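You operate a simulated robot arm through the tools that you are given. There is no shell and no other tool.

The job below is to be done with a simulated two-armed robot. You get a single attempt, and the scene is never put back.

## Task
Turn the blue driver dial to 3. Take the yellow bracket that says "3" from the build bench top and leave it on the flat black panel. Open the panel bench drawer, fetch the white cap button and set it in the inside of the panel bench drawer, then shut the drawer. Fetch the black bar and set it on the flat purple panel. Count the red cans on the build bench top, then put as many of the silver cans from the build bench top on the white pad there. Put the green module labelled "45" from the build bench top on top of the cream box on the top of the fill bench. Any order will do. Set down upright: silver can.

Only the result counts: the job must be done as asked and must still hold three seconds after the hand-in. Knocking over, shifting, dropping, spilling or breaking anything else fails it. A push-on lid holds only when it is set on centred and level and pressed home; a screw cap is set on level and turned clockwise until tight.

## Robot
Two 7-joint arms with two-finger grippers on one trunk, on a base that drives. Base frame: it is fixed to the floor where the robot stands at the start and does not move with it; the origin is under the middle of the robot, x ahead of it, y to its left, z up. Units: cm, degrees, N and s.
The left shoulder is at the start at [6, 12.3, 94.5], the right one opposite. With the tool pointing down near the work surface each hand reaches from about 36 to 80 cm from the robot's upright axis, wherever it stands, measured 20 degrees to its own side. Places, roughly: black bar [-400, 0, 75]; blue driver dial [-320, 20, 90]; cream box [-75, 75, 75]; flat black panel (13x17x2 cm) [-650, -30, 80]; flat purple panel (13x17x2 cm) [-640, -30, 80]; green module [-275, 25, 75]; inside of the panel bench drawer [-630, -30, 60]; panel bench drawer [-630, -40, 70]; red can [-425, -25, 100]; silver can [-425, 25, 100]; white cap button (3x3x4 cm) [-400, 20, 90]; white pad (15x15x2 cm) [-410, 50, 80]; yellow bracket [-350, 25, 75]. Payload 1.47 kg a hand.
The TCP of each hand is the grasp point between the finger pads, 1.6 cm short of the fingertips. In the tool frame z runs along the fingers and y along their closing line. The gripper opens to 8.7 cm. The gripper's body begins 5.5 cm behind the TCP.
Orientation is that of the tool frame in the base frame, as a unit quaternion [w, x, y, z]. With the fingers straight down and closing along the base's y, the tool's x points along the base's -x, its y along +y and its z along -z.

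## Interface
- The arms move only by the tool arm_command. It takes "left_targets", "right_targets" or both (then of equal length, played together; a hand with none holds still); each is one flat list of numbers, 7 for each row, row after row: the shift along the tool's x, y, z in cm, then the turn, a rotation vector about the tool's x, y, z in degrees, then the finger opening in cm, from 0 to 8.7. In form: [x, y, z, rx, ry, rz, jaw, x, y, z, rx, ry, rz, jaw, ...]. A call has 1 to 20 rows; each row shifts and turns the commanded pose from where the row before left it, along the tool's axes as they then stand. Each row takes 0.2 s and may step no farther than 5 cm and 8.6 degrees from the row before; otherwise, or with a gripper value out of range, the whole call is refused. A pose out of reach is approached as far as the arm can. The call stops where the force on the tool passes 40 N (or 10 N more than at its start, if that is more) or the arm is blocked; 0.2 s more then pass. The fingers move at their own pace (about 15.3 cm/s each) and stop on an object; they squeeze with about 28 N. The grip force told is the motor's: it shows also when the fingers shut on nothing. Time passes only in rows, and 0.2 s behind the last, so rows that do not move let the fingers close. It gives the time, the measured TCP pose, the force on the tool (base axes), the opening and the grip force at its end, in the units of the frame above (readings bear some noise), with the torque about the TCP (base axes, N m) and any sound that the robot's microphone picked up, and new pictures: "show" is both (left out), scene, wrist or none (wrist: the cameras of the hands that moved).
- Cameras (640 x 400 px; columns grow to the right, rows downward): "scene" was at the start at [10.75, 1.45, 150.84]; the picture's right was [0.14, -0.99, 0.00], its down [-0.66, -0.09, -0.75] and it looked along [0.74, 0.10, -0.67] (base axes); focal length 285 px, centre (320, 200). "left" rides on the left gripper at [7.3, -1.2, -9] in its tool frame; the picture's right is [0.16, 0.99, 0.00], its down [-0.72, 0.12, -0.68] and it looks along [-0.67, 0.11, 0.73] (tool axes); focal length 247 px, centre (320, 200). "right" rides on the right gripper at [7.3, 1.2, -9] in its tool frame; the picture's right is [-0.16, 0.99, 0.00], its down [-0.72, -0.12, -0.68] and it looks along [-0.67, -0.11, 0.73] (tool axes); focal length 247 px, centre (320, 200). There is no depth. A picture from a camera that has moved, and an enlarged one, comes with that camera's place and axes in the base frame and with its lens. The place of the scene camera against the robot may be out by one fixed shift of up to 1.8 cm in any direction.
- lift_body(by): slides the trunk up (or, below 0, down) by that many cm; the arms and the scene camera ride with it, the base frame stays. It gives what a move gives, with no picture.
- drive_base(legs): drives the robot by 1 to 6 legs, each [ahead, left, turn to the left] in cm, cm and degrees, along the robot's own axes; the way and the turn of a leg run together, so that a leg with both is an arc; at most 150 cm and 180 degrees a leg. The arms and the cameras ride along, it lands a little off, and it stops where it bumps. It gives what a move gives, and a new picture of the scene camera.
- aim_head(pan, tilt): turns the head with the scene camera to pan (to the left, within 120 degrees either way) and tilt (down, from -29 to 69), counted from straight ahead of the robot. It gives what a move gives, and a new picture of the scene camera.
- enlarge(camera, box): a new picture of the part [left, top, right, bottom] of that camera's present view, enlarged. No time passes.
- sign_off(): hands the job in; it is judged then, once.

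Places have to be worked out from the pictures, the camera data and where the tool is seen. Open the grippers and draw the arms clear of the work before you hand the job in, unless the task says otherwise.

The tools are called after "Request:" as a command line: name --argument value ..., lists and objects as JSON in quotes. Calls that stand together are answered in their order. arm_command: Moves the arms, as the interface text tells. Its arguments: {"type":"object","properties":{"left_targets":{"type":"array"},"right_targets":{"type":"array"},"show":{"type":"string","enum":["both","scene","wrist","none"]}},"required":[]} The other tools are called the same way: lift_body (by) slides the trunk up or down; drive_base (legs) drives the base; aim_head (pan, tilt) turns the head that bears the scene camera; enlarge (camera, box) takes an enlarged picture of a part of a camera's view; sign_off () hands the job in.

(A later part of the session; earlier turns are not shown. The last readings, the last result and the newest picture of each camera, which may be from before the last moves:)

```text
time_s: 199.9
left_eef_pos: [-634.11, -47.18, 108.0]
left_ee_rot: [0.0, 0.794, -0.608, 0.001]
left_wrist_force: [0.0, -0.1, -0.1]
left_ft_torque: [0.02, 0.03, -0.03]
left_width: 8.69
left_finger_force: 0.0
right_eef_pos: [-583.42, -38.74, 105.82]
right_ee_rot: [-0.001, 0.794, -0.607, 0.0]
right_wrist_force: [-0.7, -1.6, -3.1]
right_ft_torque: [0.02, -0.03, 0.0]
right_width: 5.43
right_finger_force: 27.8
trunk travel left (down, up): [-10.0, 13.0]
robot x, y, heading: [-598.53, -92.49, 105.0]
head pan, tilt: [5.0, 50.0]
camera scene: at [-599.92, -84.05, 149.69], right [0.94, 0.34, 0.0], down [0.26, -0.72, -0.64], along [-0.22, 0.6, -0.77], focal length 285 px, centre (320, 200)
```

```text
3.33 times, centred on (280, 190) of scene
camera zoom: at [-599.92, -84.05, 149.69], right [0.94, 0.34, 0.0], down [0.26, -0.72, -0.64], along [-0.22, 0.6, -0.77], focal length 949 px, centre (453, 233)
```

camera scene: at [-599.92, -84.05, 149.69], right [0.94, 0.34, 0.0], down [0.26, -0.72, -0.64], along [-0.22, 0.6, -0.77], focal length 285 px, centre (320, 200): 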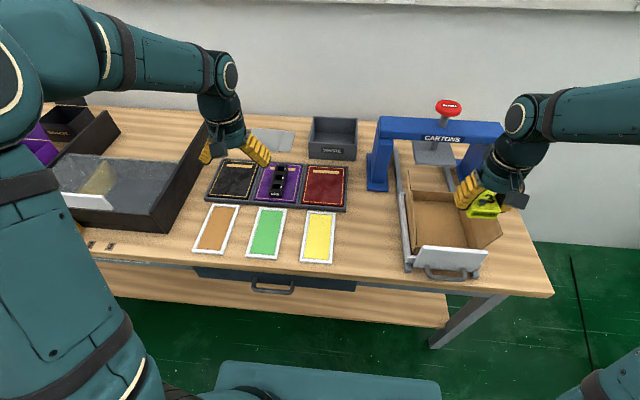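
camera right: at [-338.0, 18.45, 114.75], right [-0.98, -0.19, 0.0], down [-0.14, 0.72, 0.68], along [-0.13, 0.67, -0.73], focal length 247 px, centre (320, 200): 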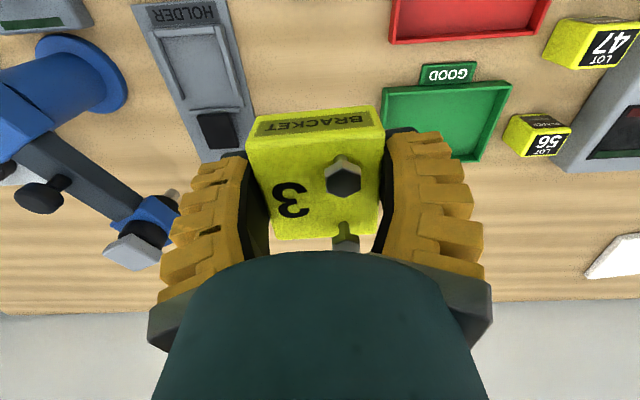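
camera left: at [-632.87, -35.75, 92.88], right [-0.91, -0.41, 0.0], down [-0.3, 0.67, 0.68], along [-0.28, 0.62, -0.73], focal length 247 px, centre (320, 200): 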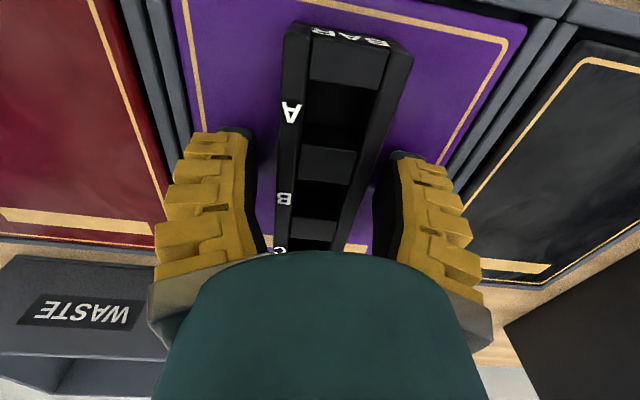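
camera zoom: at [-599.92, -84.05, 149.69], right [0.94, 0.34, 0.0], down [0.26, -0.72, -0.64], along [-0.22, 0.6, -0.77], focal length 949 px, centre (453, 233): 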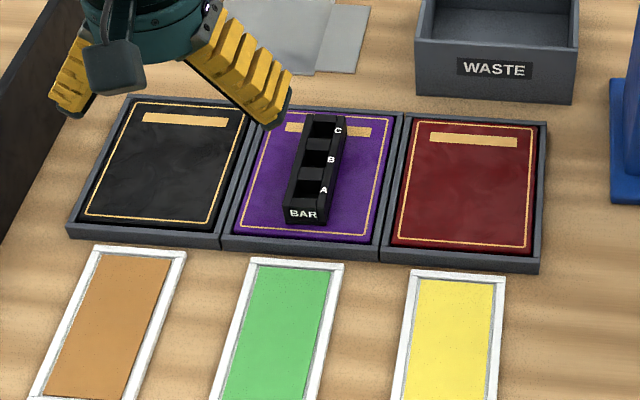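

The bar is safely on the purple panel. Now for the bracket: I'll back off 28 cm, shift left 45 and look before coming in again.

Request:
drive_base --legs '[[-28, 0, 0], [0, 45, 0]]'

Request:
aim_head --pan 0 --tilt 45

```text
time_s: 205.8
left_eef_pos: [-669.6, -86.02, 107.98]
left_ee_rot: [0.001, 0.796, -0.605, 0.001]
left_wrist_force: [-0.3, 0.6, 0.4]
left_ft_torque: [0.01, -0.03, -0.05]
left_width: 8.72
left_finger_force: 0.0
right_eef_pos: [-618.98, -77.26, 105.66]
right_ee_rot: [0.001, 0.797, -0.604, 0.001]
right_wrist_force: [-0.6, -0.5, -3.5]
right_ft_torque: [-0.03, 0.0, 0.02]
right_width: 5.47
right_finger_force: 28.8
trunk travel left (down, up): [-10.0, 13.0]
robot x, y, heading: [-633.32, -131.33, 105.8]
head pan, tilt: [5.0, 50.0]
camera scene: at [-635.23, -122.63, 149.68], right [0.94, 0.35, 0.0], down [0.27, -0.72, -0.64], along [-0.23, 0.6, -0.77], focal length 285 px, centre (320, 200)
```

scene: 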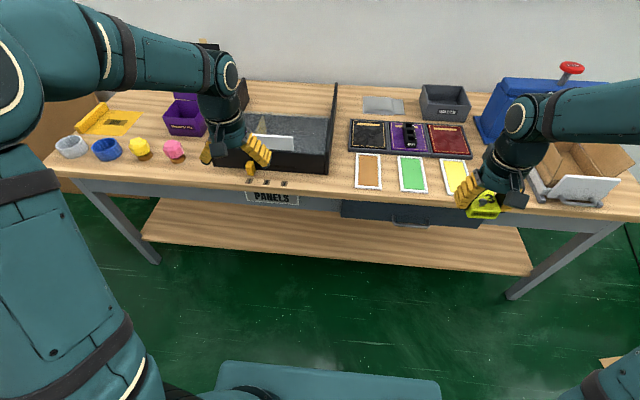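

```text
time_s: 206.5
left_eef_pos: [-669.67, -86.07, 108.01]
left_ee_rot: [0.001, 0.796, -0.605, 0.001]
left_wrist_force: [0.5, 0.0, -0.4]
left_ft_torque: [0.0, 0.03, 0.05]
left_width: 8.71
left_finger_force: 0.0
right_eef_pos: [-618.9, -77.24, 105.81]
right_ee_rot: [0.001, 0.797, -0.605, 0.001]
right_wrist_force: [0.1, 0.4, -3.2]
right_ft_torque: [-0.02, 0.01, 0.01]
right_width: 5.45
right_finger_force: 28.0
trunk travel left (down, up): [-10.0, 13.0]
robot x, y, heading: [-633.57, -131.51, 105.6]
head pan, tilt: [0.0, 45.0]
camera scene: at [-634.68, -122.0, 150.37], right [0.96, 0.27, 0.0], down [0.19, -0.68, -0.71], along [-0.19, 0.68, -0.71], focal length 285 px, centre (320, 200)
```

scene: 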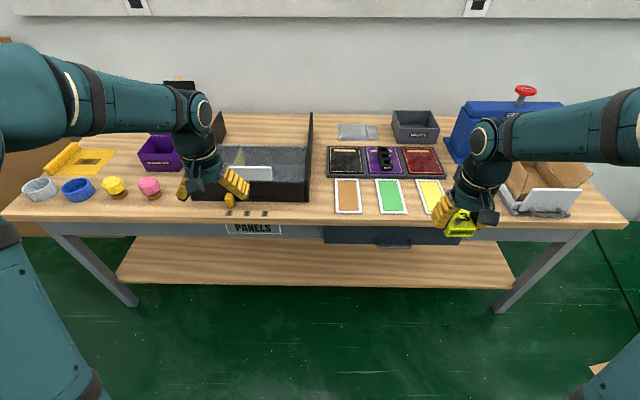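

The black panel is ~101 ahead, 11 right. I'll drive 29 cm ahead.

Request:
drive_base --legs '[[29, 0, 0]]'

Request:
aim_head --pan -5 --tilt 50

Request:
enlarge --camera "right" --box '[0, 0, 640, 400]'

```text
time_s: 208.5
left_eef_pos: [-677.3, -58.46, 107.91]
left_ee_rot: [0.001, 0.796, -0.606, 0.001]
left_wrist_force: [-0.2, 0.9, 0.4]
left_ft_torque: [-0.02, 0.0, 0.01]
left_width: 8.7
left_finger_force: 0.0
right_eef_pos: [-626.59, -49.72, 105.76]
right_ee_rot: [0.001, 0.796, -0.605, 0.001]
right_wrist_force: [0.0, 0.8, -2.9]
right_ft_torque: [-0.02, -0.03, -0.03]
right_width: 5.44
right_finger_force: 27.8
trunk travel left (down, up): [-10.0, 13.0]
robot x, y, heading: [-641.1, -103.43, 105.5]
head pan, tilt: [0.0, 45.0]
camera scene: at [-642.32, -94.46, 150.37], right [0.96, 0.27, 0.0], down [0.19, -0.68, -0.71], along [-0.19, 0.68, -0.71], focal length 285 px, centre (320, 200)
```

scene: 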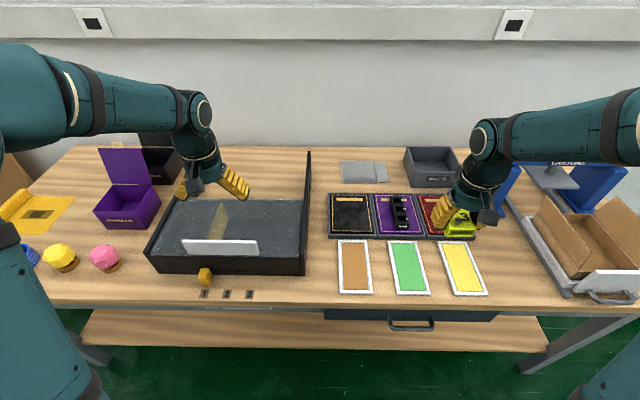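

```text
time_s: 209.1
left_eef_pos: [-677.32, -58.52, 107.99]
left_ee_rot: [0.0, 0.795, -0.606, 0.001]
left_wrist_force: [0.4, -0.3, -0.6]
left_ft_torque: [0.02, 0.01, -0.02]
left_width: 8.73
left_finger_force: 0.1
right_eef_pos: [-626.47, -49.66, 105.72]
right_ee_rot: [0.002, 0.796, -0.605, 0.002]
right_wrist_force: [0.0, 0.2, -2.9]
right_ft_torque: [-0.03, -0.02, 0.01]
right_width: 5.46
right_finger_force: 27.8
trunk travel left (down, up): [-10.0, 13.0]
robot x, y, heading: [-641.06, -103.55, 105.5]
head pan, tilt: [-5.0, 50.0]
camera scene: at [-641.52, -94.84, 149.69], right [0.98, 0.18, 0.0], down [0.14, -0.75, -0.64], along [-0.12, 0.63, -0.77], focal length 285 px, centre (320, 200)
```

scene: 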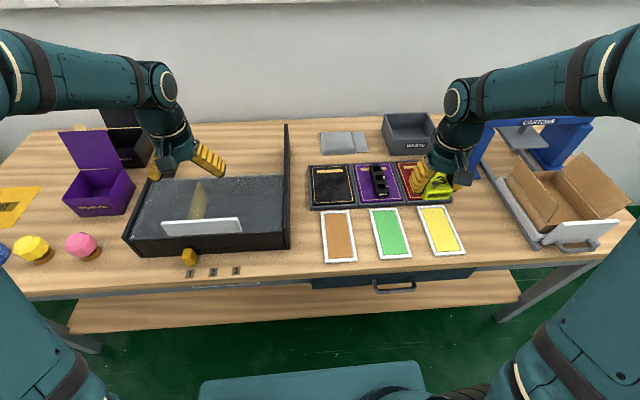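

```text
1.00 times, centred on (320, 200) of right (not enlarged: the box is as wide or as high as the picture)
camera zoom: at [-625.68, -57.13, 114.7], right [-0.99, -0.11, 0.0], down [-0.08, 0.73, 0.68], along [-0.08, 0.67, -0.73], focal length 247 px, centre (320, 200)
```

zoom: 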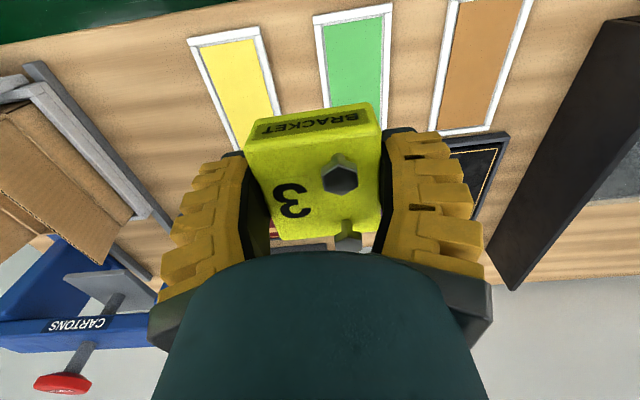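

The black panel's centre is ~23 ahead and 19 left of the right TCP. I'll move there at height, then lower to z≈97.

Request:
arm_command --right_targets '[-3.3, 2.7, 0, 0, 0, 0, 4, -3.3, 2.7, 0, 0, 0, 0, 4, -3.3, 2.7, 0, 0, 0, 0, 4, -3.3, 2.7, 0, 0, 0, 0, 4, -3.3, 2.7, 0, 0, 0, 0, 4, -3.3, 2.7, 0, 0, 0, 0, 4, -3.3, 2.7, 0, 0, 0, 0, 4, 0, 0, 4, 0, 0, 0, 4, 0, 0, 4, 0, 0, 0, 4]' --show "both"

Request:
enlarge --camera "scene" --box '[270, 110, 430, 220]'

```text
time_s: 211.1
left_eef_pos: [-677.33, -58.51, 107.96]
left_ee_rot: [0.0, 0.795, -0.606, 0.001]
left_wrist_force: [-0.1, 0.1, 0.3]
left_ft_torque: [-0.01, 0.0, 0.01]
left_width: 8.71
left_finger_force: 0.0
right_eef_pos: [-651.05, -32.56, 97.77]
right_ee_rot: [0.001, 0.797, -0.604, 0.001]
right_wrist_force: [0.5, 0.2, -2.9]
right_ft_torque: [-0.01, 0.0, 0.01]
right_width: 5.43
right_finger_force: 28.3
trunk travel left (down, up): [-10.0, 13.0]
robot x, y, heading: [-641.46, -103.53, 105.4]
head pan, tilt: [-5.0, 50.0]
camera scene: at [-641.58, -94.72, 149.67], right [0.98, 0.18, 0.0], down [0.14, -0.75, -0.64], along [-0.12, 0.63, -0.77], focal length 285 px, centre (320, 200)
camera right: at [-650.25, -39.85, 106.69], right [-0.99, -0.11, 0.0], down [-0.08, 0.73, 0.68], along [-0.08, 0.67, -0.73], focal length 247 px, centre (320, 200)
```

scene: 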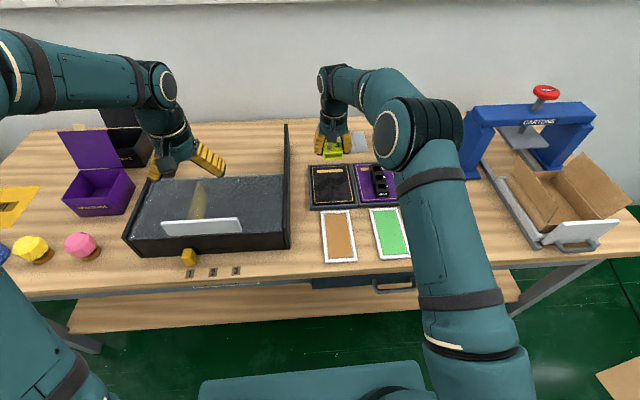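
right: 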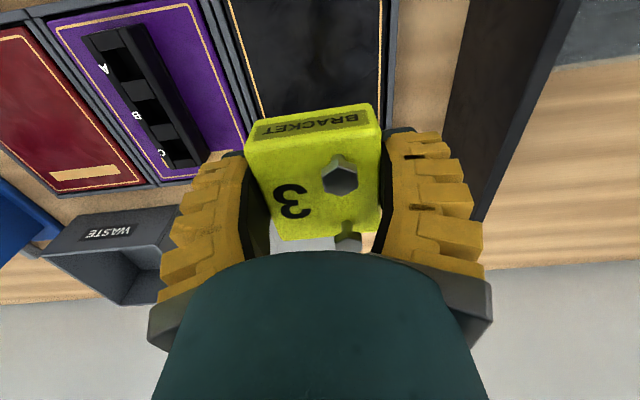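

```text
3.64 times, centred on (350, 165) of scene
camera zoom: at [-641.58, -94.72, 149.67], right [0.98, 0.18, 0.0], down [0.14, -0.75, -0.64], along [-0.12, 0.63, -0.77], focal length 1035 px, centre (211, 327)
```

zoom: 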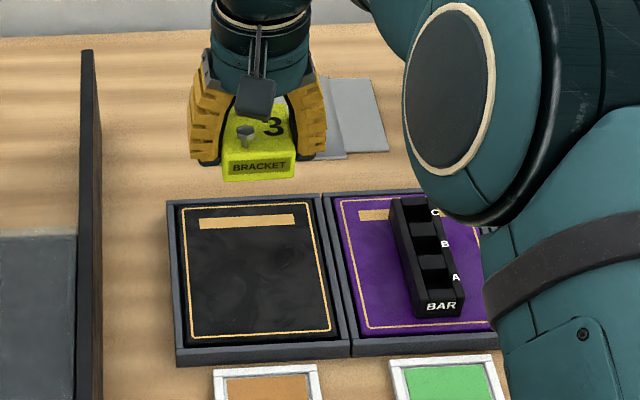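

Position over the black panel is good (within ~1 cm). Lowering to z≈87, then step down.

Request:
arm_command --right_targets '[0, 0, 3.5, 0, 0, 0, 4, 0, 0, 3.5, 0, 0, 0, 4, 0, 0, 3.5, 0, 0, 0, 4]' --show "both"

Request:
enlarge --camera "scene" --box '[290, 120, 390, 210]'

```text
time_s: 211.9
left_eef_pos: [-677.29, -58.47, 107.99]
left_ee_rot: [0.0, 0.795, -0.606, 0.0]
left_wrist_force: [0.0, 0.6, 0.0]
left_ft_torque: [-0.01, 0.0, -0.03]
left_width: 8.71
left_finger_force: 0.0
right_eef_pos: [-650.83, -32.51, 87.19]
right_ee_rot: [0.0, 0.796, -0.605, 0.0]
right_wrist_force: [0.3, 0.1, -2.7]
right_ft_torque: [-0.03, -0.01, 0.02]
right_width: 5.44
right_finger_force: 28.0
trunk travel left (down, up): [-10.0, 13.0]
robot x, y, heading: [-641.17, -103.71, 105.3]
head pan, tilt: [-5.0, 50.0]
camera scene: at [-641.55, -94.72, 149.67], right [0.98, 0.18, 0.0], down [0.14, -0.75, -0.64], along [-0.12, 0.63, -0.77], focal length 285 px, centre (320, 200)
camera right: at [-650.04, -39.86, 96.09], right [-0.99, -0.11, 0.0], down [-0.08, 0.73, 0.68], along [-0.08, 0.68, -0.73], focal length 247 px, centre (320, 200)
```

scene: 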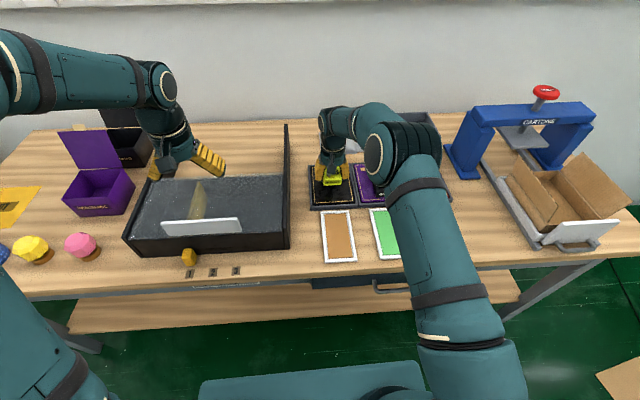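
right: 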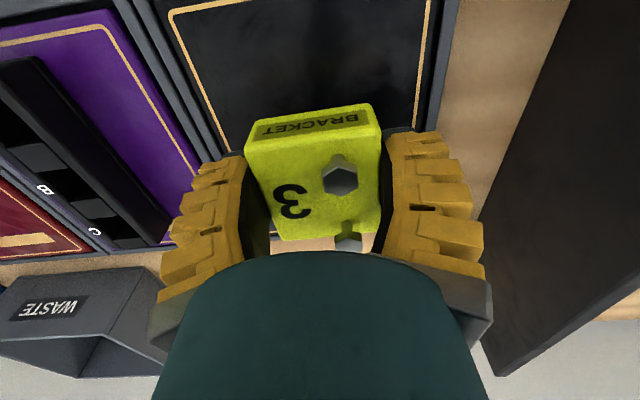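

```text
4.44 times, centred on (340, 165) of scene
camera zoom: at [-641.55, -94.72, 149.67], right [0.98, 0.18, 0.0], down [0.14, -0.75, -0.64], along [-0.12, 0.63, -0.77], focal length 1265 px, centre (231, 356)
```

zoom: 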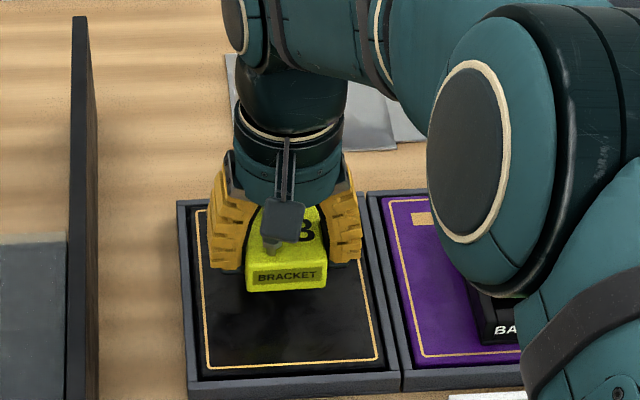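

Looks fine. Stepping down: 1.5, then 0.5 and 0.4 cm.

Request:
arm_command --right_targets '[0, 0, 1.5, 0, 0, 0, 4]' --show "none"

Request:
arm_command --right_targets '[0, 0, 0.5, 0, 0, 0, 4]' --show "none"

Request:
arm_command --right_targets '[0, 0, 0.4, 0, 0, 0, 4]' --show "none"

```text
time_s: 212.3
left_eef_pos: [-677.37, -58.53, 107.88]
left_ee_rot: [0.001, 0.795, -0.606, 0.0]
left_wrist_force: [0.0, -0.3, -0.1]
left_ft_torque: [0.0, -0.01, 0.02]
left_width: 8.68
left_finger_force: 0.0
right_eef_pos: [-650.76, -32.63, 85.72]
right_ee_rot: [0.001, 0.796, -0.606, 0.001]
right_wrist_force: [0.1, -0.3, -3.0]
right_ft_torque: [-0.05, 0.01, 0.01]
right_width: 5.46
right_finger_force: 28.2
trunk travel left (down, up): [-10.0, 13.0]
robot x, y, heading: [-641.03, -103.68, 105.3]
head pan, tilt: [-5.0, 50.0]
```

```text
time_s: 212.7
left_eef_pos: [-677.21, -58.62, 107.93]
left_ee_rot: [0.0, 0.796, -0.606, 0.0]
left_wrist_force: [0.3, 0.8, -0.2]
left_ft_torque: [-0.01, 0.03, 0.03]
left_width: 8.7
left_finger_force: 0.1
right_eef_pos: [-650.91, -32.6, 85.13]
right_ee_rot: [0.0, 0.796, -0.605, 0.001]
right_wrist_force: [0.3, -0.5, -3.4]
right_ft_torque: [-0.01, 0.02, 0.02]
right_width: 5.44
right_finger_force: 28.2
trunk travel left (down, up): [-10.0, 13.0]
robot x, y, heading: [-641.52, -103.46, 105.1]
head pan, tilt: [-5.0, 50.0]
```

```text
time_s: 213.1
left_eef_pos: [-677.34, -58.54, 108.02]
left_ee_rot: [0.0, 0.795, -0.607, 0.001]
left_wrist_force: [-0.4, -0.8, 0.1]
left_ft_torque: [-0.01, -0.01, 0.02]
left_width: 8.71
left_finger_force: 0.0
right_eef_pos: [-650.93, -32.61, 84.76]
right_ee_rot: [0.0, 0.797, -0.604, 0.0]
right_wrist_force: [-0.5, 0.0, -3.9]
right_ft_torque: [-0.02, 0.0, 0.01]
right_width: 5.46
right_finger_force: 28.5
trunk travel left (down, up): [-10.0, 13.0]
robot x, y, heading: [-641.42, -103.86, 105.5]
head pan, tilt: [-5.0, 50.0]
```

Still free at z=84.8; a few more small steps.

Request:
arm_command --right_targets '[0, 0, 0.3, 0, 0, 0, 4]' --show "none"

Request:
arm_command --right_targets '[0, 0, 0.3, 0, 0, 0, 4]' --show "none"

Request:
enlarge --camera "scene" --box '[290, 120, 390, 210]'

```text
time_s: 213.5
left_eef_pos: [-677.19, -58.58, 107.91]
left_ee_rot: [0.0, 0.795, -0.606, 0.001]
left_wrist_force: [-0.8, -0.1, -0.1]
left_ft_torque: [0.0, 0.01, 0.02]
left_width: 8.71
left_finger_force: 0.1
right_eef_pos: [-650.96, -32.76, 84.49]
right_ee_rot: [0.001, 0.796, -0.605, 0.001]
right_wrist_force: [0.3, 0.0, -2.9]
right_ft_torque: [0.03, -0.01, -0.04]
right_width: 5.45
right_finger_force: 27.7
trunk travel left (down, up): [-10.0, 13.0]
robot x, y, heading: [-641.3, -103.75, 105.5]
head pan, tilt: [-5.0, 50.0]
```

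```text
time_s: 213.9
left_eef_pos: [-677.24, -58.61, 108.04]
left_ee_rot: [0.0, 0.795, -0.606, 0.0]
left_wrist_force: [0.2, -0.3, 0.0]
left_ft_torque: [-0.03, 0.03, -0.03]
left_width: 8.71
left_finger_force: 0.1
right_eef_pos: [-651.07, -32.63, 84.35]
right_ee_rot: [-0.001, 0.796, -0.605, 0.0]
right_wrist_force: [1.3, -0.6, 3.4]
right_ft_torque: [0.19, 0.13, 0.01]
right_width: 5.46
right_finger_force: 28.1
trunk travel left (down, up): [-10.0, 13.0]
robot x, y, heading: [-641.68, -103.81, 105.8]
head pan, tilt: [-5.0, 50.0]
```

```text
4.44 times, centred on (340, 165) of scene
camera zoom: at [-641.51, -94.88, 149.7], right [0.98, 0.18, 0.0], down [0.14, -0.75, -0.64], along [-0.12, 0.63, -0.77], focal length 1265 px, centre (231, 356)
```

zoom: 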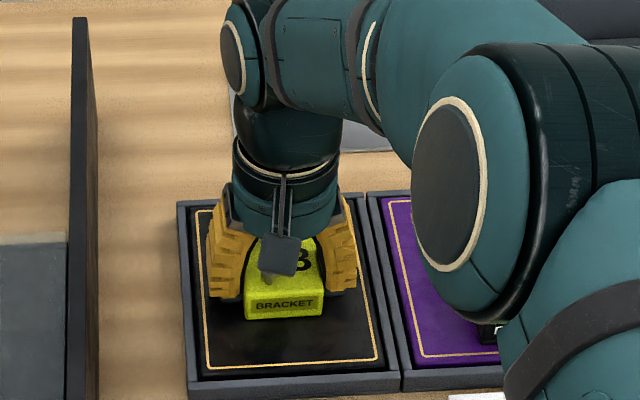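

Contact. I'll open the fingers and lift away.

Request:
arm_command --right_targets '[0, 0, 0, 0, 0, 0, 6, 0, 0, 0, 0, 0, 0, 7, 0, 0, 0, 0, 0, 0, 7.2, 0, 0, -2, 0, 0, 0, 7.2, 0, 0, -4, 0, 0, 0, 7.2, 0, 0, -4.5, 0, 0, 0, 7.2, 0, 0, -4.5, 0, 0, 0, 8.7, 0, 0, -4.5, 0, 0, 0, 8.7]' --show "both"

Request:
enlarge --camera "scene" --box '[290, 120, 430, 220]'

```text
time_s: 215.7
left_eef_pos: [-677.22, -58.47, 108.05]
left_ee_rot: [0.0, 0.795, -0.606, 0.0]
left_wrist_force: [-0.2, 0.0, 0.5]
left_ft_torque: [0.02, -0.01, 0.0]
left_width: 8.71
left_finger_force: 0.0
right_eef_pos: [-650.97, -32.38, 103.9]
right_ee_rot: [0.0, 0.796, -0.605, 0.001]
right_wrist_force: [-0.1, 0.1, 0.4]
right_ft_torque: [0.0, 0.01, -0.01]
right_width: 8.71
right_finger_force: 0.0
trunk travel left (down, up): [-10.0, 13.0]
robot x, y, heading: [-641.23, -103.53, 105.7]
head pan, tilt: [-5.0, 50.0]
camera scene: at [-641.52, -94.89, 149.69], right [0.98, 0.18, 0.0], down [0.14, -0.75, -0.64], along [-0.12, 0.63, -0.77], focal length 285 px, centre (320, 200)
camera right: at [-650.12, -39.7, 112.82], right [-0.99, -0.11, 0.0], down [-0.08, 0.73, 0.68], along [-0.08, 0.68, -0.73], focal length 247 px, centre (320, 200)
```

scene: 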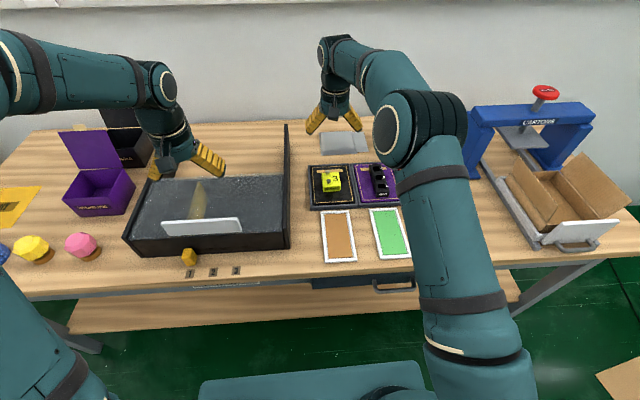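
right: 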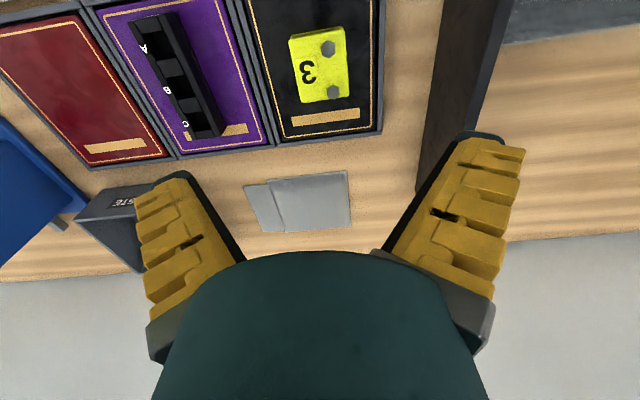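

```text
4.00 times, centred on (360, 170) of scene
camera zoom: at [-641.52, -94.89, 149.69], right [0.98, 0.18, 0.0], down [0.14, -0.75, -0.64], along [-0.12, 0.63, -0.77], focal length 1138 px, centre (160, 320)
```

zoom: 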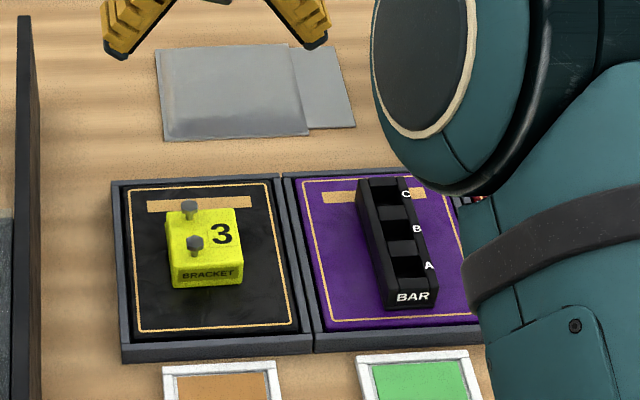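

Bracket 3 sits on the black panel, the bar on the purple one. I'll retract the right hand, back off, and drive round to the left end of the build bench.

Request:
arm_command --right_targets '[4, -2.5, 0, 0, 0, 0, 8.7, 4, -2.5, 0, 0, 0, 0, 8.7, 4, -2.5, 0, 0, 0, 0, 8.7, 4, -2.5, 0, 0, 0, 0, 8.7, 4, -2, -2, 0, 0, 0, 8.7, 4, -2, -2, 0, 0, 0, 8.7]' --show "none"

Request:
drive_base --legs '[[-60, 0, 0], [0, 0, -90], [140, 0, 0]]'

Request:
aim_head --pan 30 --tilt 35

```text
time_s: 217.1
left_eef_pos: [-677.16, -58.76, 108.12]
left_ee_rot: [0.0, 0.796, -0.606, 0.0]
left_wrist_force: [0.3, -0.2, 0.9]
left_ft_torque: [0.0, 0.02, -0.03]
left_width: 8.69
left_finger_force: 0.1
right_eef_pos: [-630.71, -52.1, 107.94]
right_ee_rot: [0.001, 0.796, -0.605, -0.001]
right_wrist_force: [1.0, -0.3, -0.2]
right_ft_torque: [0.03, 0.03, -0.01]
right_width: 8.71
right_finger_force: 0.0
trunk travel left (down, up): [-10.0, 13.0]
robot x, y, heading: [-641.36, -103.51, 105.6]
head pan, tilt: [-5.0, 50.0]
```

```text
time_s: 230.9
left_eef_pos: [-447.04, -87.85, 108.1]
left_ee_rot: [-0.001, -0.137, 0.991, 0.0]
left_wrist_force: [0.5, 0.9, 0.0]
left_ft_torque: [0.0, 0.02, -0.01]
left_width: 8.71
left_finger_force: 0.0
right_eef_pos: [-440.05, -134.26, 107.9]
right_ee_rot: [-0.002, -0.14, 0.99, -0.001]
right_wrist_force: [-0.3, -0.1, -0.4]
right_ft_torque: [0.01, -0.01, 0.02]
right_width: 8.7
right_finger_force: 0.0
trunk travel left (down, up): [-10.0, 13.0]
robot x, y, heading: [-491.85, -124.13, 15.8]
head pan, tilt: [-5.0, 50.0]
camera scene: at [-481.82, -122.12, 149.68], right [0.19, -0.98, 0.0], down [-0.75, -0.14, -0.64], along [0.63, 0.12, -0.77], focal length 285 px, centre (320, 200)
```

scene: 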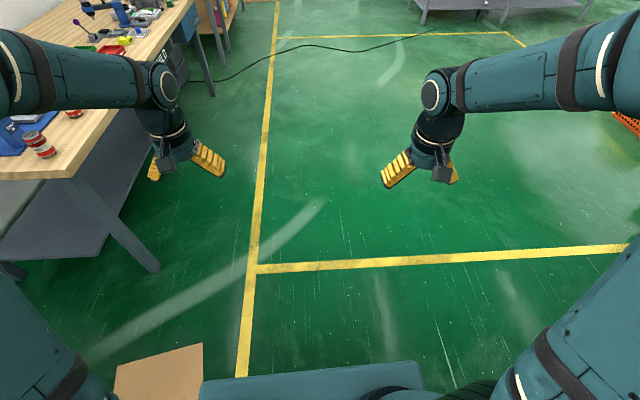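

```text
time_s: 231.9
left_eef_pos: [-446.99, -87.95, 108.0]
left_ee_rot: [0.0, -0.138, 0.99, 0.0]
left_wrist_force: [0.1, 0.0, 0.2]
left_ft_torque: [0.0, 0.0, 0.01]
left_width: 8.71
left_finger_force: 0.1
right_eef_pos: [-439.99, -134.43, 107.99]
right_ee_rot: [-0.001, -0.139, 0.99, 0.001]
right_wrist_force: [-0.5, -0.3, -0.4]
right_ft_torque: [0.0, 0.02, 0.03]
right_width: 8.71
right_finger_force: 0.0
trunk travel left (down, up): [-10.0, 13.0]
robot x, y, heading: [-492.27, -123.94, 16.0]
head pan, tilt: [30.0, 35.0]
camera scene: at [-483.28, -117.26, 151.86], right [0.72, -0.7, 0.0], down [-0.4, -0.41, -0.82], along [0.57, 0.59, -0.57], focal length 285 px, centre (320, 200)
```

scene: 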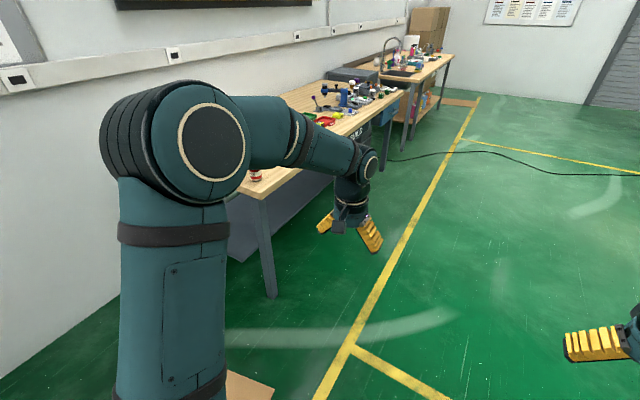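

I'm beside the gap between the benches now. I'll drive sideways to the left into the gap, in two parts.

Request:
drive_base --legs '[[0, 60, -0.5], [0, 48, 0]]'

Request:
aim_head --pan 15 --tilt 40

```text
time_s: 241.9
left_eef_pos: [-474.1, 15.08, 108.04]
left_ee_rot: [0.0, -0.125, 0.992, 0.0]
left_wrist_force: [-0.2, 0.4, 0.6]
left_ft_torque: [-0.01, 0.0, 0.0]
left_width: 8.69
left_finger_force: 0.1
right_eef_pos: [-468.46, -31.38, 107.95]
right_ee_rot: [-0.001, -0.125, 0.992, 0.0]
right_wrist_force: [0.0, 0.0, -0.5]
right_ft_torque: [0.02, 0.02, 0.01]
right_width: 8.7
right_finger_force: 0.0
trunk travel left (down, up): [-10.0, 13.0]
robot x, y, heading: [-519.85, -20.03, 14.5]
head pan, tilt: [30.0, 35.0]
camera scene: at [-511.17, -13.19, 151.86], right [0.7, -0.72, 0.0], down [-0.41, -0.4, -0.82], along [0.59, 0.57, -0.57], focal length 285 px, centre (320, 200)
```

scene: 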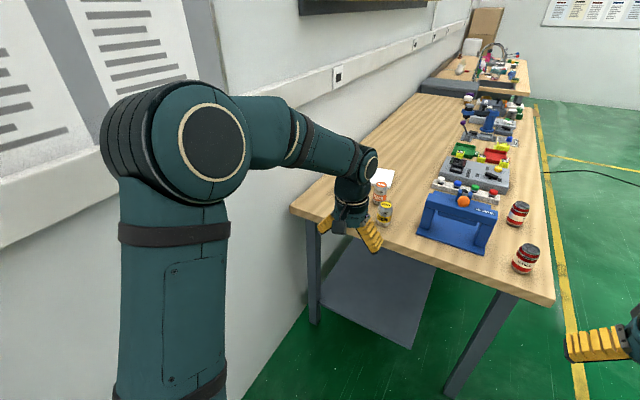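

```text
time_s: 242.7
left_eef_pos: [-474.04, 15.23, 107.83]
left_ee_rot: [0.0, -0.125, 0.992, 0.001]
left_wrist_force: [0.1, -0.2, -0.2]
left_ft_torque: [0.04, -0.01, 0.0]
left_width: 8.71
left_finger_force: 0.0
right_eef_pos: [-468.3, -31.37, 107.93]
right_ee_rot: [-0.001, -0.125, 0.992, 0.0]
right_wrist_force: [0.6, -0.2, 0.1]
right_ft_torque: [-0.01, 0.0, 0.01]
right_width: 8.71
right_finger_force: 0.1
trunk travel left (down, up): [-10.0, 13.0]
robot x, y, heading: [-520.02, -19.92, 14.1]
head pan, tilt: [15.0, 40.0]
camera scene: at [-510.06, -15.2, 151.11], right [0.49, -0.87, 0.0], down [-0.56, -0.32, -0.77], along [0.67, 0.38, -0.64], focal length 285 px, centre (320, 200)
```

scene: 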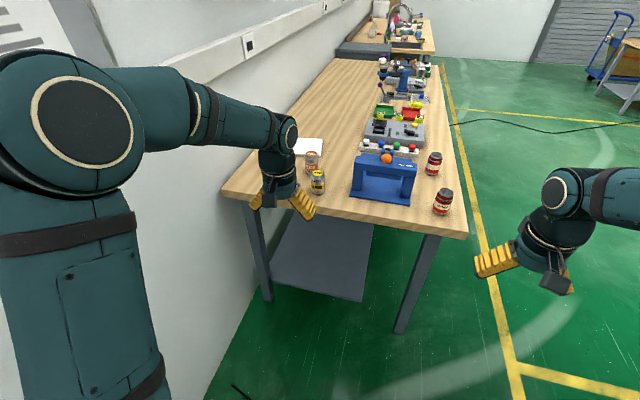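

Now I see the bench lengthwise. I'll enlarge to recount cans and see the clearances.

Request:
enlarge --camera "scene" --box '[220, 40, 480, 240]'

Request:
enlarge --camera "left" --box '[0, 0, 640, 400]'

```text
2.00 times, centred on (350, 140) of scene
camera zoom: at [-510.06, -15.2, 151.11], right [0.49, -0.87, 0.0], down [-0.56, -0.32, -0.77], along [0.67, 0.38, -0.64], focal length 569 px, centre (260, 320)
```

zoom: 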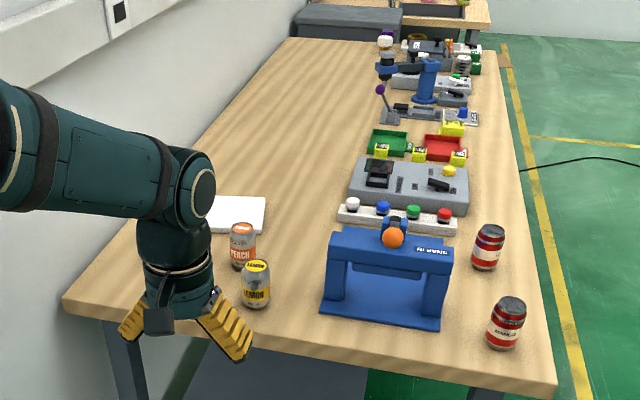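

```text
1.00 times, centred on (320, 200) of left (not enlarged: the box is as wide or as high as the picture)
camera zoom: at [-480.9, 12.17, 116.97], right [-0.4, 0.92, 0.0], down [0.67, 0.29, 0.68], along [0.62, 0.27, -0.73], focal length 247 px, centre (320, 200)
```

zoom: 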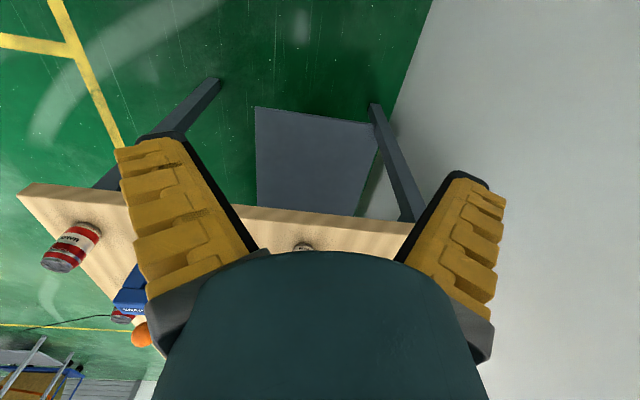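

Count confirmed: two red cans, so two silver cans go on the pad. I'll raise and tuck both hands a bit, then drive left 9 and ahead 42 toward the bench end.

Request:
arm_command --left_targets '[2, 0, -4, 0, 0, 0, 8.7, 2, 0, -2, 0, 0, 0, 8.7, 0, 0, 0, 0, 0, 0, 8.7]' --right_targets '[4, 0, -2.5, 0, 0, 0, 8.7, 4, 0, -2.5, 0, 0, 0, 8.7, 3, 0, -2, 0, 0, 0, 8.7]' --show "none"

Request:
drive_base --legs '[[0, 9, 0.8], [40, 0, 0]]'

Request:
aim_head --pan 15 --tilt 50

```text
time_s: 243.5
left_eef_pos: [-478.2, 14.19, 113.97]
left_ee_rot: [0.0, -0.124, 0.992, 0.0]
left_wrist_force: [-0.8, 0.3, -0.1]
left_ft_torque: [0.02, -0.03, -0.03]
left_width: 8.7
left_finger_force: 0.1
right_eef_pos: [-479.28, -34.15, 115.18]
right_ee_rot: [0.0, -0.126, 0.992, 0.0]
right_wrist_force: [-0.4, -0.4, -0.2]
right_ft_torque: [-0.02, -0.03, -0.02]
right_width: 8.73
right_finger_force: 0.0
trunk travel left (down, up): [-10.0, 13.0]
robot x, y, heading: [-520.0, -20.17, 14.4]
head pan, tilt: [15.0, 40.0]
```

```text
time_s: 247.1
left_eef_pos: [-441.25, 34.01, 113.78]
left_ee_rot: [-0.001, -0.128, 0.992, 0.0]
left_wrist_force: [-0.2, 0.4, 0.3]
left_ft_torque: [0.03, 0.05, 0.02]
left_width: 8.72
left_finger_force: 0.1
right_eef_pos: [-441.89, -14.63, 115.08]
right_ee_rot: [-0.001, -0.13, 0.991, 0.0]
right_wrist_force: [-0.2, 0.7, 0.1]
right_ft_torque: [0.0, 0.01, -0.04]
right_width: 8.7
right_finger_force: 0.1
trunk travel left (down, up): [-10.0, 13.0]
robot x, y, heading: [-483.06, -0.78, 14.9]
head pan, tilt: [15.0, 40.0]
camera scene: at [-473.0, 4.18, 151.1], right [0.5, -0.87, 0.0], down [-0.56, -0.32, -0.77], along [0.66, 0.38, -0.64], focal length 285 px, centre (320, 200)
```

scene: 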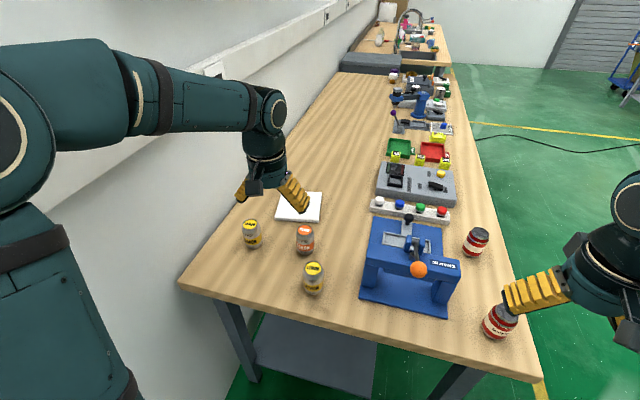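

```text
time_s: 247.8
left_eef_pos: [-441.4, 33.83, 113.97]
left_ee_rot: [0.0, -0.129, 0.992, -0.001]
left_wrist_force: [0.9, 0.7, 0.2]
left_ft_torque: [0.01, -0.02, -0.01]
left_width: 8.68
left_finger_force: 0.2
right_eef_pos: [-441.95, -14.49, 115.06]
right_ee_rot: [-0.001, -0.129, 0.992, 0.0]
right_wrist_force: [-0.4, -0.2, -0.2]
right_ft_torque: [0.01, 0.0, 0.0]
right_width: 8.71
right_finger_force: 0.1
trunk travel left (down, up): [-10.0, 13.0]
robot x, y, heading: [-483.13, -0.53, 14.8]
head pan, tilt: [15.0, 50.0]
camera scene: at [-473.79, 3.76, 149.69], right [0.5, -0.87, 0.0], down [-0.66, -0.38, -0.64], along [0.56, 0.32, -0.77], focal length 285 px, centre (320, 200)
```

scene: 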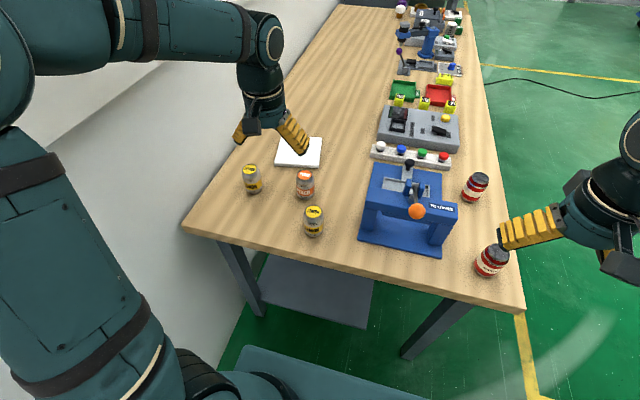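

All three silver cans and the pad are in view. I'll enlarge for precise positions.

Request:
enlarge --camera "scene" --box '[220, 120, 380, 250]'

Request:
enlarge --camera "left" --box '[0, 0, 640, 400]'

```text
3.08 times, centred on (300, 185) of scene
camera zoom: at [-473.79, 3.76, 149.69], right [0.5, -0.87, 0.0], down [-0.66, -0.38, -0.64], along [0.56, 0.32, -0.77], focal length 876 px, centre (382, 246)
```

zoom: 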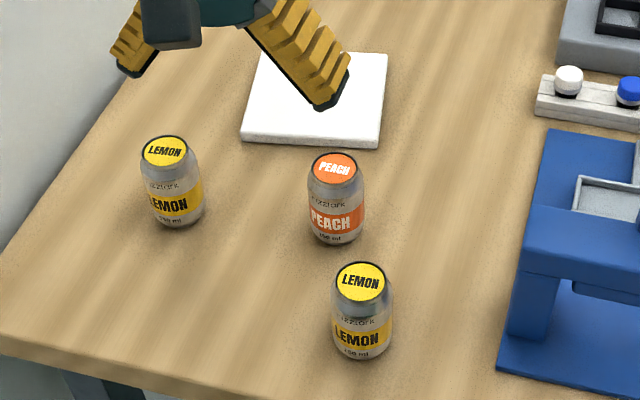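

```text
1.00 times, centred on (320, 200) of left (not enlarged: the box is as wide or as high as the picture)
camera zoom: at [-448.14, 30.88, 122.87], right [-0.41, 0.91, 0.0], down [0.67, 0.3, 0.68], along [0.62, 0.28, -0.73], focal length 247 px, centre (320, 200)
```

zoom: 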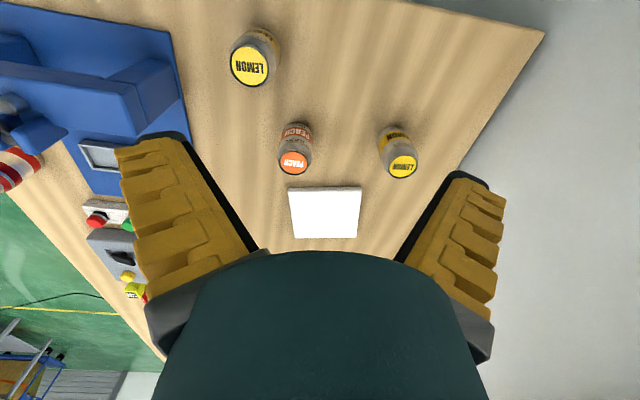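

Cans are ~5.3 cm wide, top z≈92; the pad centre is ~79 ahead and 28.5 left of the robot. I'll drive 6 cm closer so the pad is within reach.

Request:
drive_base --legs '[[6, 0, 0]]'

Request:
enlarge --camera "scene" --box '[220, 120, 380, 270]'

Request:
enlarge --camera "left" --box '[0, 0, 640, 400]'

```text
time_s: 248.8
left_eef_pos: [-435.43, 35.41, 113.76]
left_ee_rot: [-0.001, -0.128, 0.992, 0.0]
left_wrist_force: [0.9, -0.5, -0.8]
left_ft_torque: [-0.04, 0.04, -0.01]
left_width: 8.7
left_finger_force: 0.0
right_eef_pos: [-436.14, -13.11, 115.07]
right_ee_rot: [-0.001, -0.129, 0.992, 0.0]
right_wrist_force: [0.2, 0.9, -1.1]
right_ft_torque: [0.02, 0.04, 0.0]
right_width: 8.68
right_finger_force: 0.1
trunk travel left (down, up): [-10.0, 13.0]
robot x, y, heading: [-477.05, 0.84, 14.8]
head pan, tilt: [15.0, 50.0]
camera scene: at [-467.9, 5.31, 149.67], right [0.5, -0.87, 0.0], down [-0.67, -0.38, -0.64], along [0.56, 0.32, -0.77], focal length 285 px, centre (320, 200)
```

scene: 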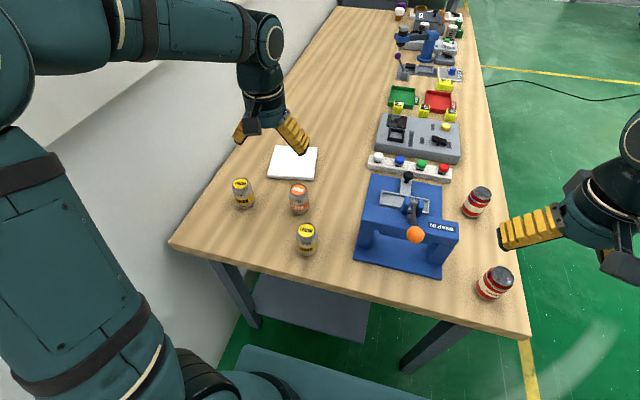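

```text
2.67 times, centred on (300, 195) of scene
camera zoom: at [-467.9, 5.31, 149.67], right [0.5, -0.87, 0.0], down [-0.67, -0.38, -0.64], along [0.56, 0.32, -0.77], focal length 759 px, centre (373, 213)
```

zoom: 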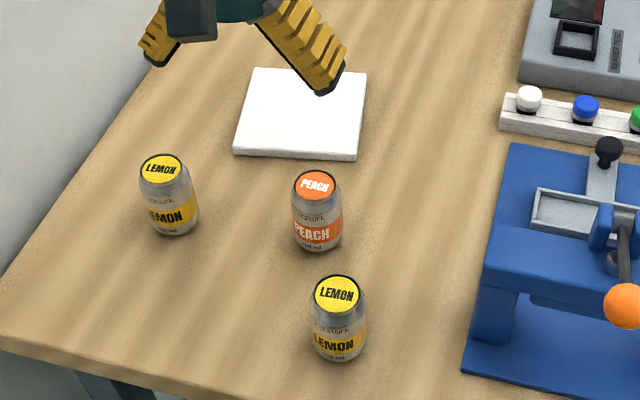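

```text
1.00 times, centred on (320, 200) of left (not enlarged: the box is as wide or as high as the picture)
camera zoom: at [-442.27, 32.41, 122.8], right [-0.4, 0.91, 0.0], down [0.67, 0.3, 0.68], along [0.62, 0.27, -0.73], focal length 247 px, centre (320, 200)
```

zoom: 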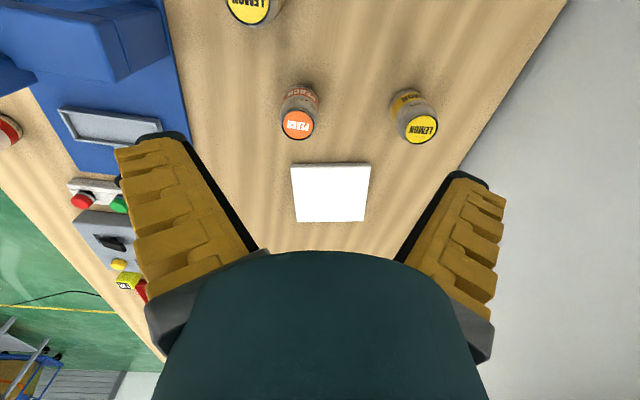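

Peach can: ~8 ahead, 1.7 right of the left TCP. I'll move over it and down to z≈100.

Request:
arm_command --left_targets '[-4, -0.85, 0, 0, 0, 0, 8.7, -4, -0.85, 0, 0, 0, 0, 8.7, 0, 0, 4.5, 0, 0, 0, 8.7, 0, 0, 4.5, 0, 0, 0, 8.7, 0, 0, 4, 0, 0, 0, 8.7]' --show "both"

```text
time_s: 250.0
left_eef_pos: [-427.46, 35.81, 100.83]
left_ee_rot: [-0.001, -0.129, 0.992, 0.0]
left_wrist_force: [-0.1, 0.9, 0.2]
left_ft_torque: [-0.03, -0.01, -0.01]
left_width: 8.68
left_finger_force: 0.0
right_eef_pos: [-436.3, -13.13, 115.13]
right_ee_rot: [-0.001, -0.129, 0.992, 0.0]
right_wrist_force: [0.2, -0.2, -0.6]
right_ft_torque: [-0.02, 0.02, 0.02]
right_width: 8.72
right_finger_force: 0.1
trunk travel left (down, up): [-10.0, 13.0]
robot x, y, heading: [-476.87, 0.91, 14.9]
head pan, tilt: [15.0, 50.0]
camera scene: at [-468.03, 5.3, 149.68], right [0.5, -0.87, 0.0], down [-0.66, -0.38, -0.64], along [0.56, 0.32, -0.77], focal length 285 px, centre (320, 200)
camera left: at [-434.2, 32.76, 109.81], right [-0.41, 0.91, 0.0], down [0.67, 0.3, 0.68], along [0.62, 0.28, -0.73], focal length 247 px, centre (320, 200)
```

scene: 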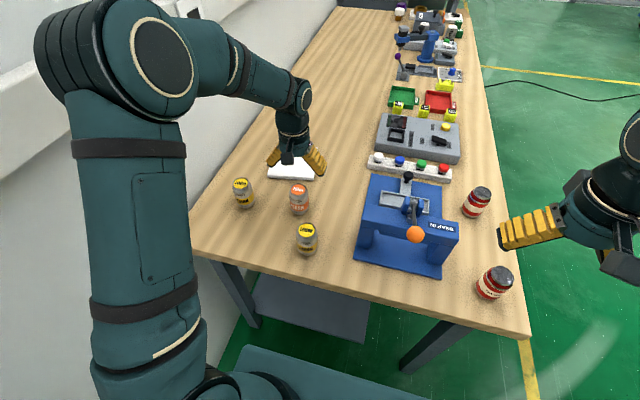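
left: 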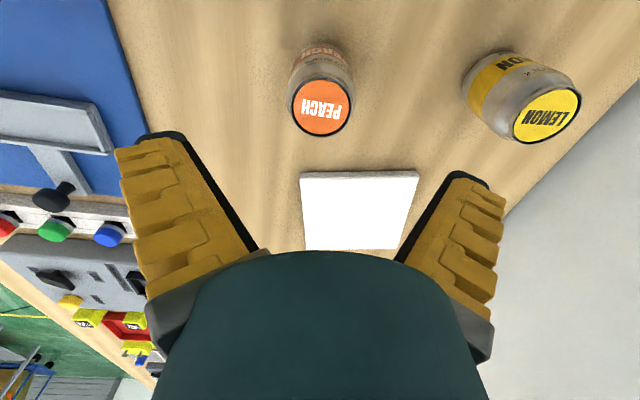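

Centred on the peach can. Going down to z≈89, then check.

Request:
arm_command --left_targets '[0, 0, 4, 0, 0, 0, 8.7, 0, 0, 4, 0, 0, 0, 8.7, 0, 0, 3.7, 0, 0, 0, 8.7]' --show "both"

Request:
enlarge --camera "scene" --box '[220, 120, 380, 270]'

```text
time_s: 250.8
left_eef_pos: [-427.26, 36.0, 89.29]
left_ee_rot: [0.0, -0.129, 0.992, 0.001]
left_wrist_force: [0.2, 0.5, 0.1]
left_ft_torque: [0.01, 0.04, 0.02]
left_width: 8.71
left_finger_force: 0.2
right_eef_pos: [-436.21, -12.98, 115.16]
right_ee_rot: [-0.001, -0.13, 0.991, -0.001]
right_wrist_force: [-0.1, 0.0, -0.1]
right_ft_torque: [-0.02, 0.04, -0.01]
right_width: 8.67
right_finger_force: 0.2
trunk travel left (down, up): [-10.0, 13.0]
robot x, y, heading: [-477.07, 0.94, 14.9]
head pan, tilt: [15.0, 50.0]
camera scene: at [-467.99, 5.31, 149.68], right [0.5, -0.87, 0.0], down [-0.67, -0.38, -0.64], along [0.56, 0.32, -0.77], focal length 285 px, centre (320, 200)
camera left: at [-434.15, 32.99, 98.32], right [-0.4, 0.91, 0.0], down [0.67, 0.3, 0.68], along [0.62, 0.27, -0.73], focal length 247 px, centre (320, 200)
```

scene: 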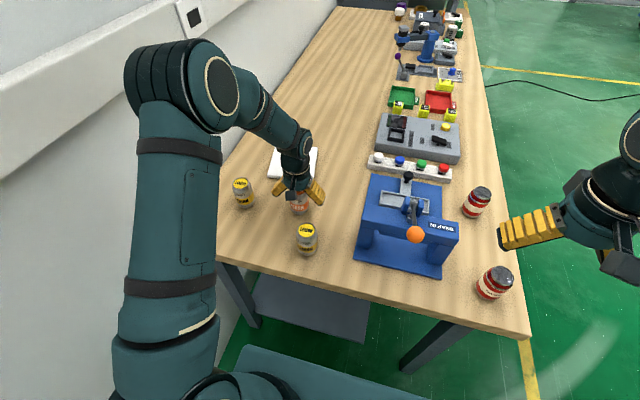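
left: 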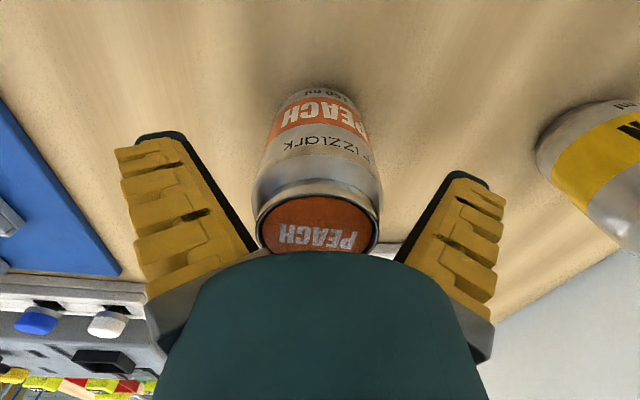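

```text
2.67 times, centred on (300, 195) of scene
camera zoom: at [-467.99, 5.31, 149.68], right [0.5, -0.87, 0.0], down [-0.67, -0.38, -0.64], along [0.56, 0.32, -0.77], focal length 759 px, centre (373, 213)
```

zoom: 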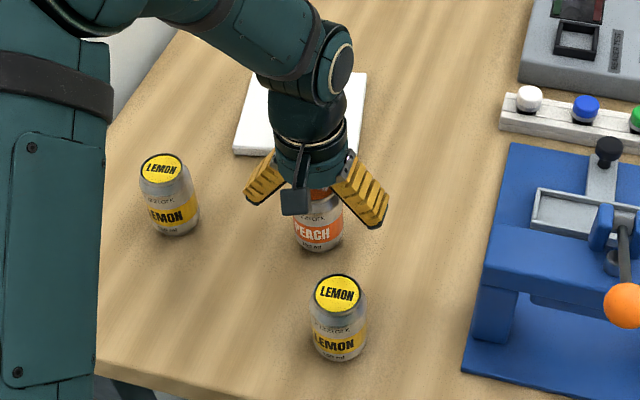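

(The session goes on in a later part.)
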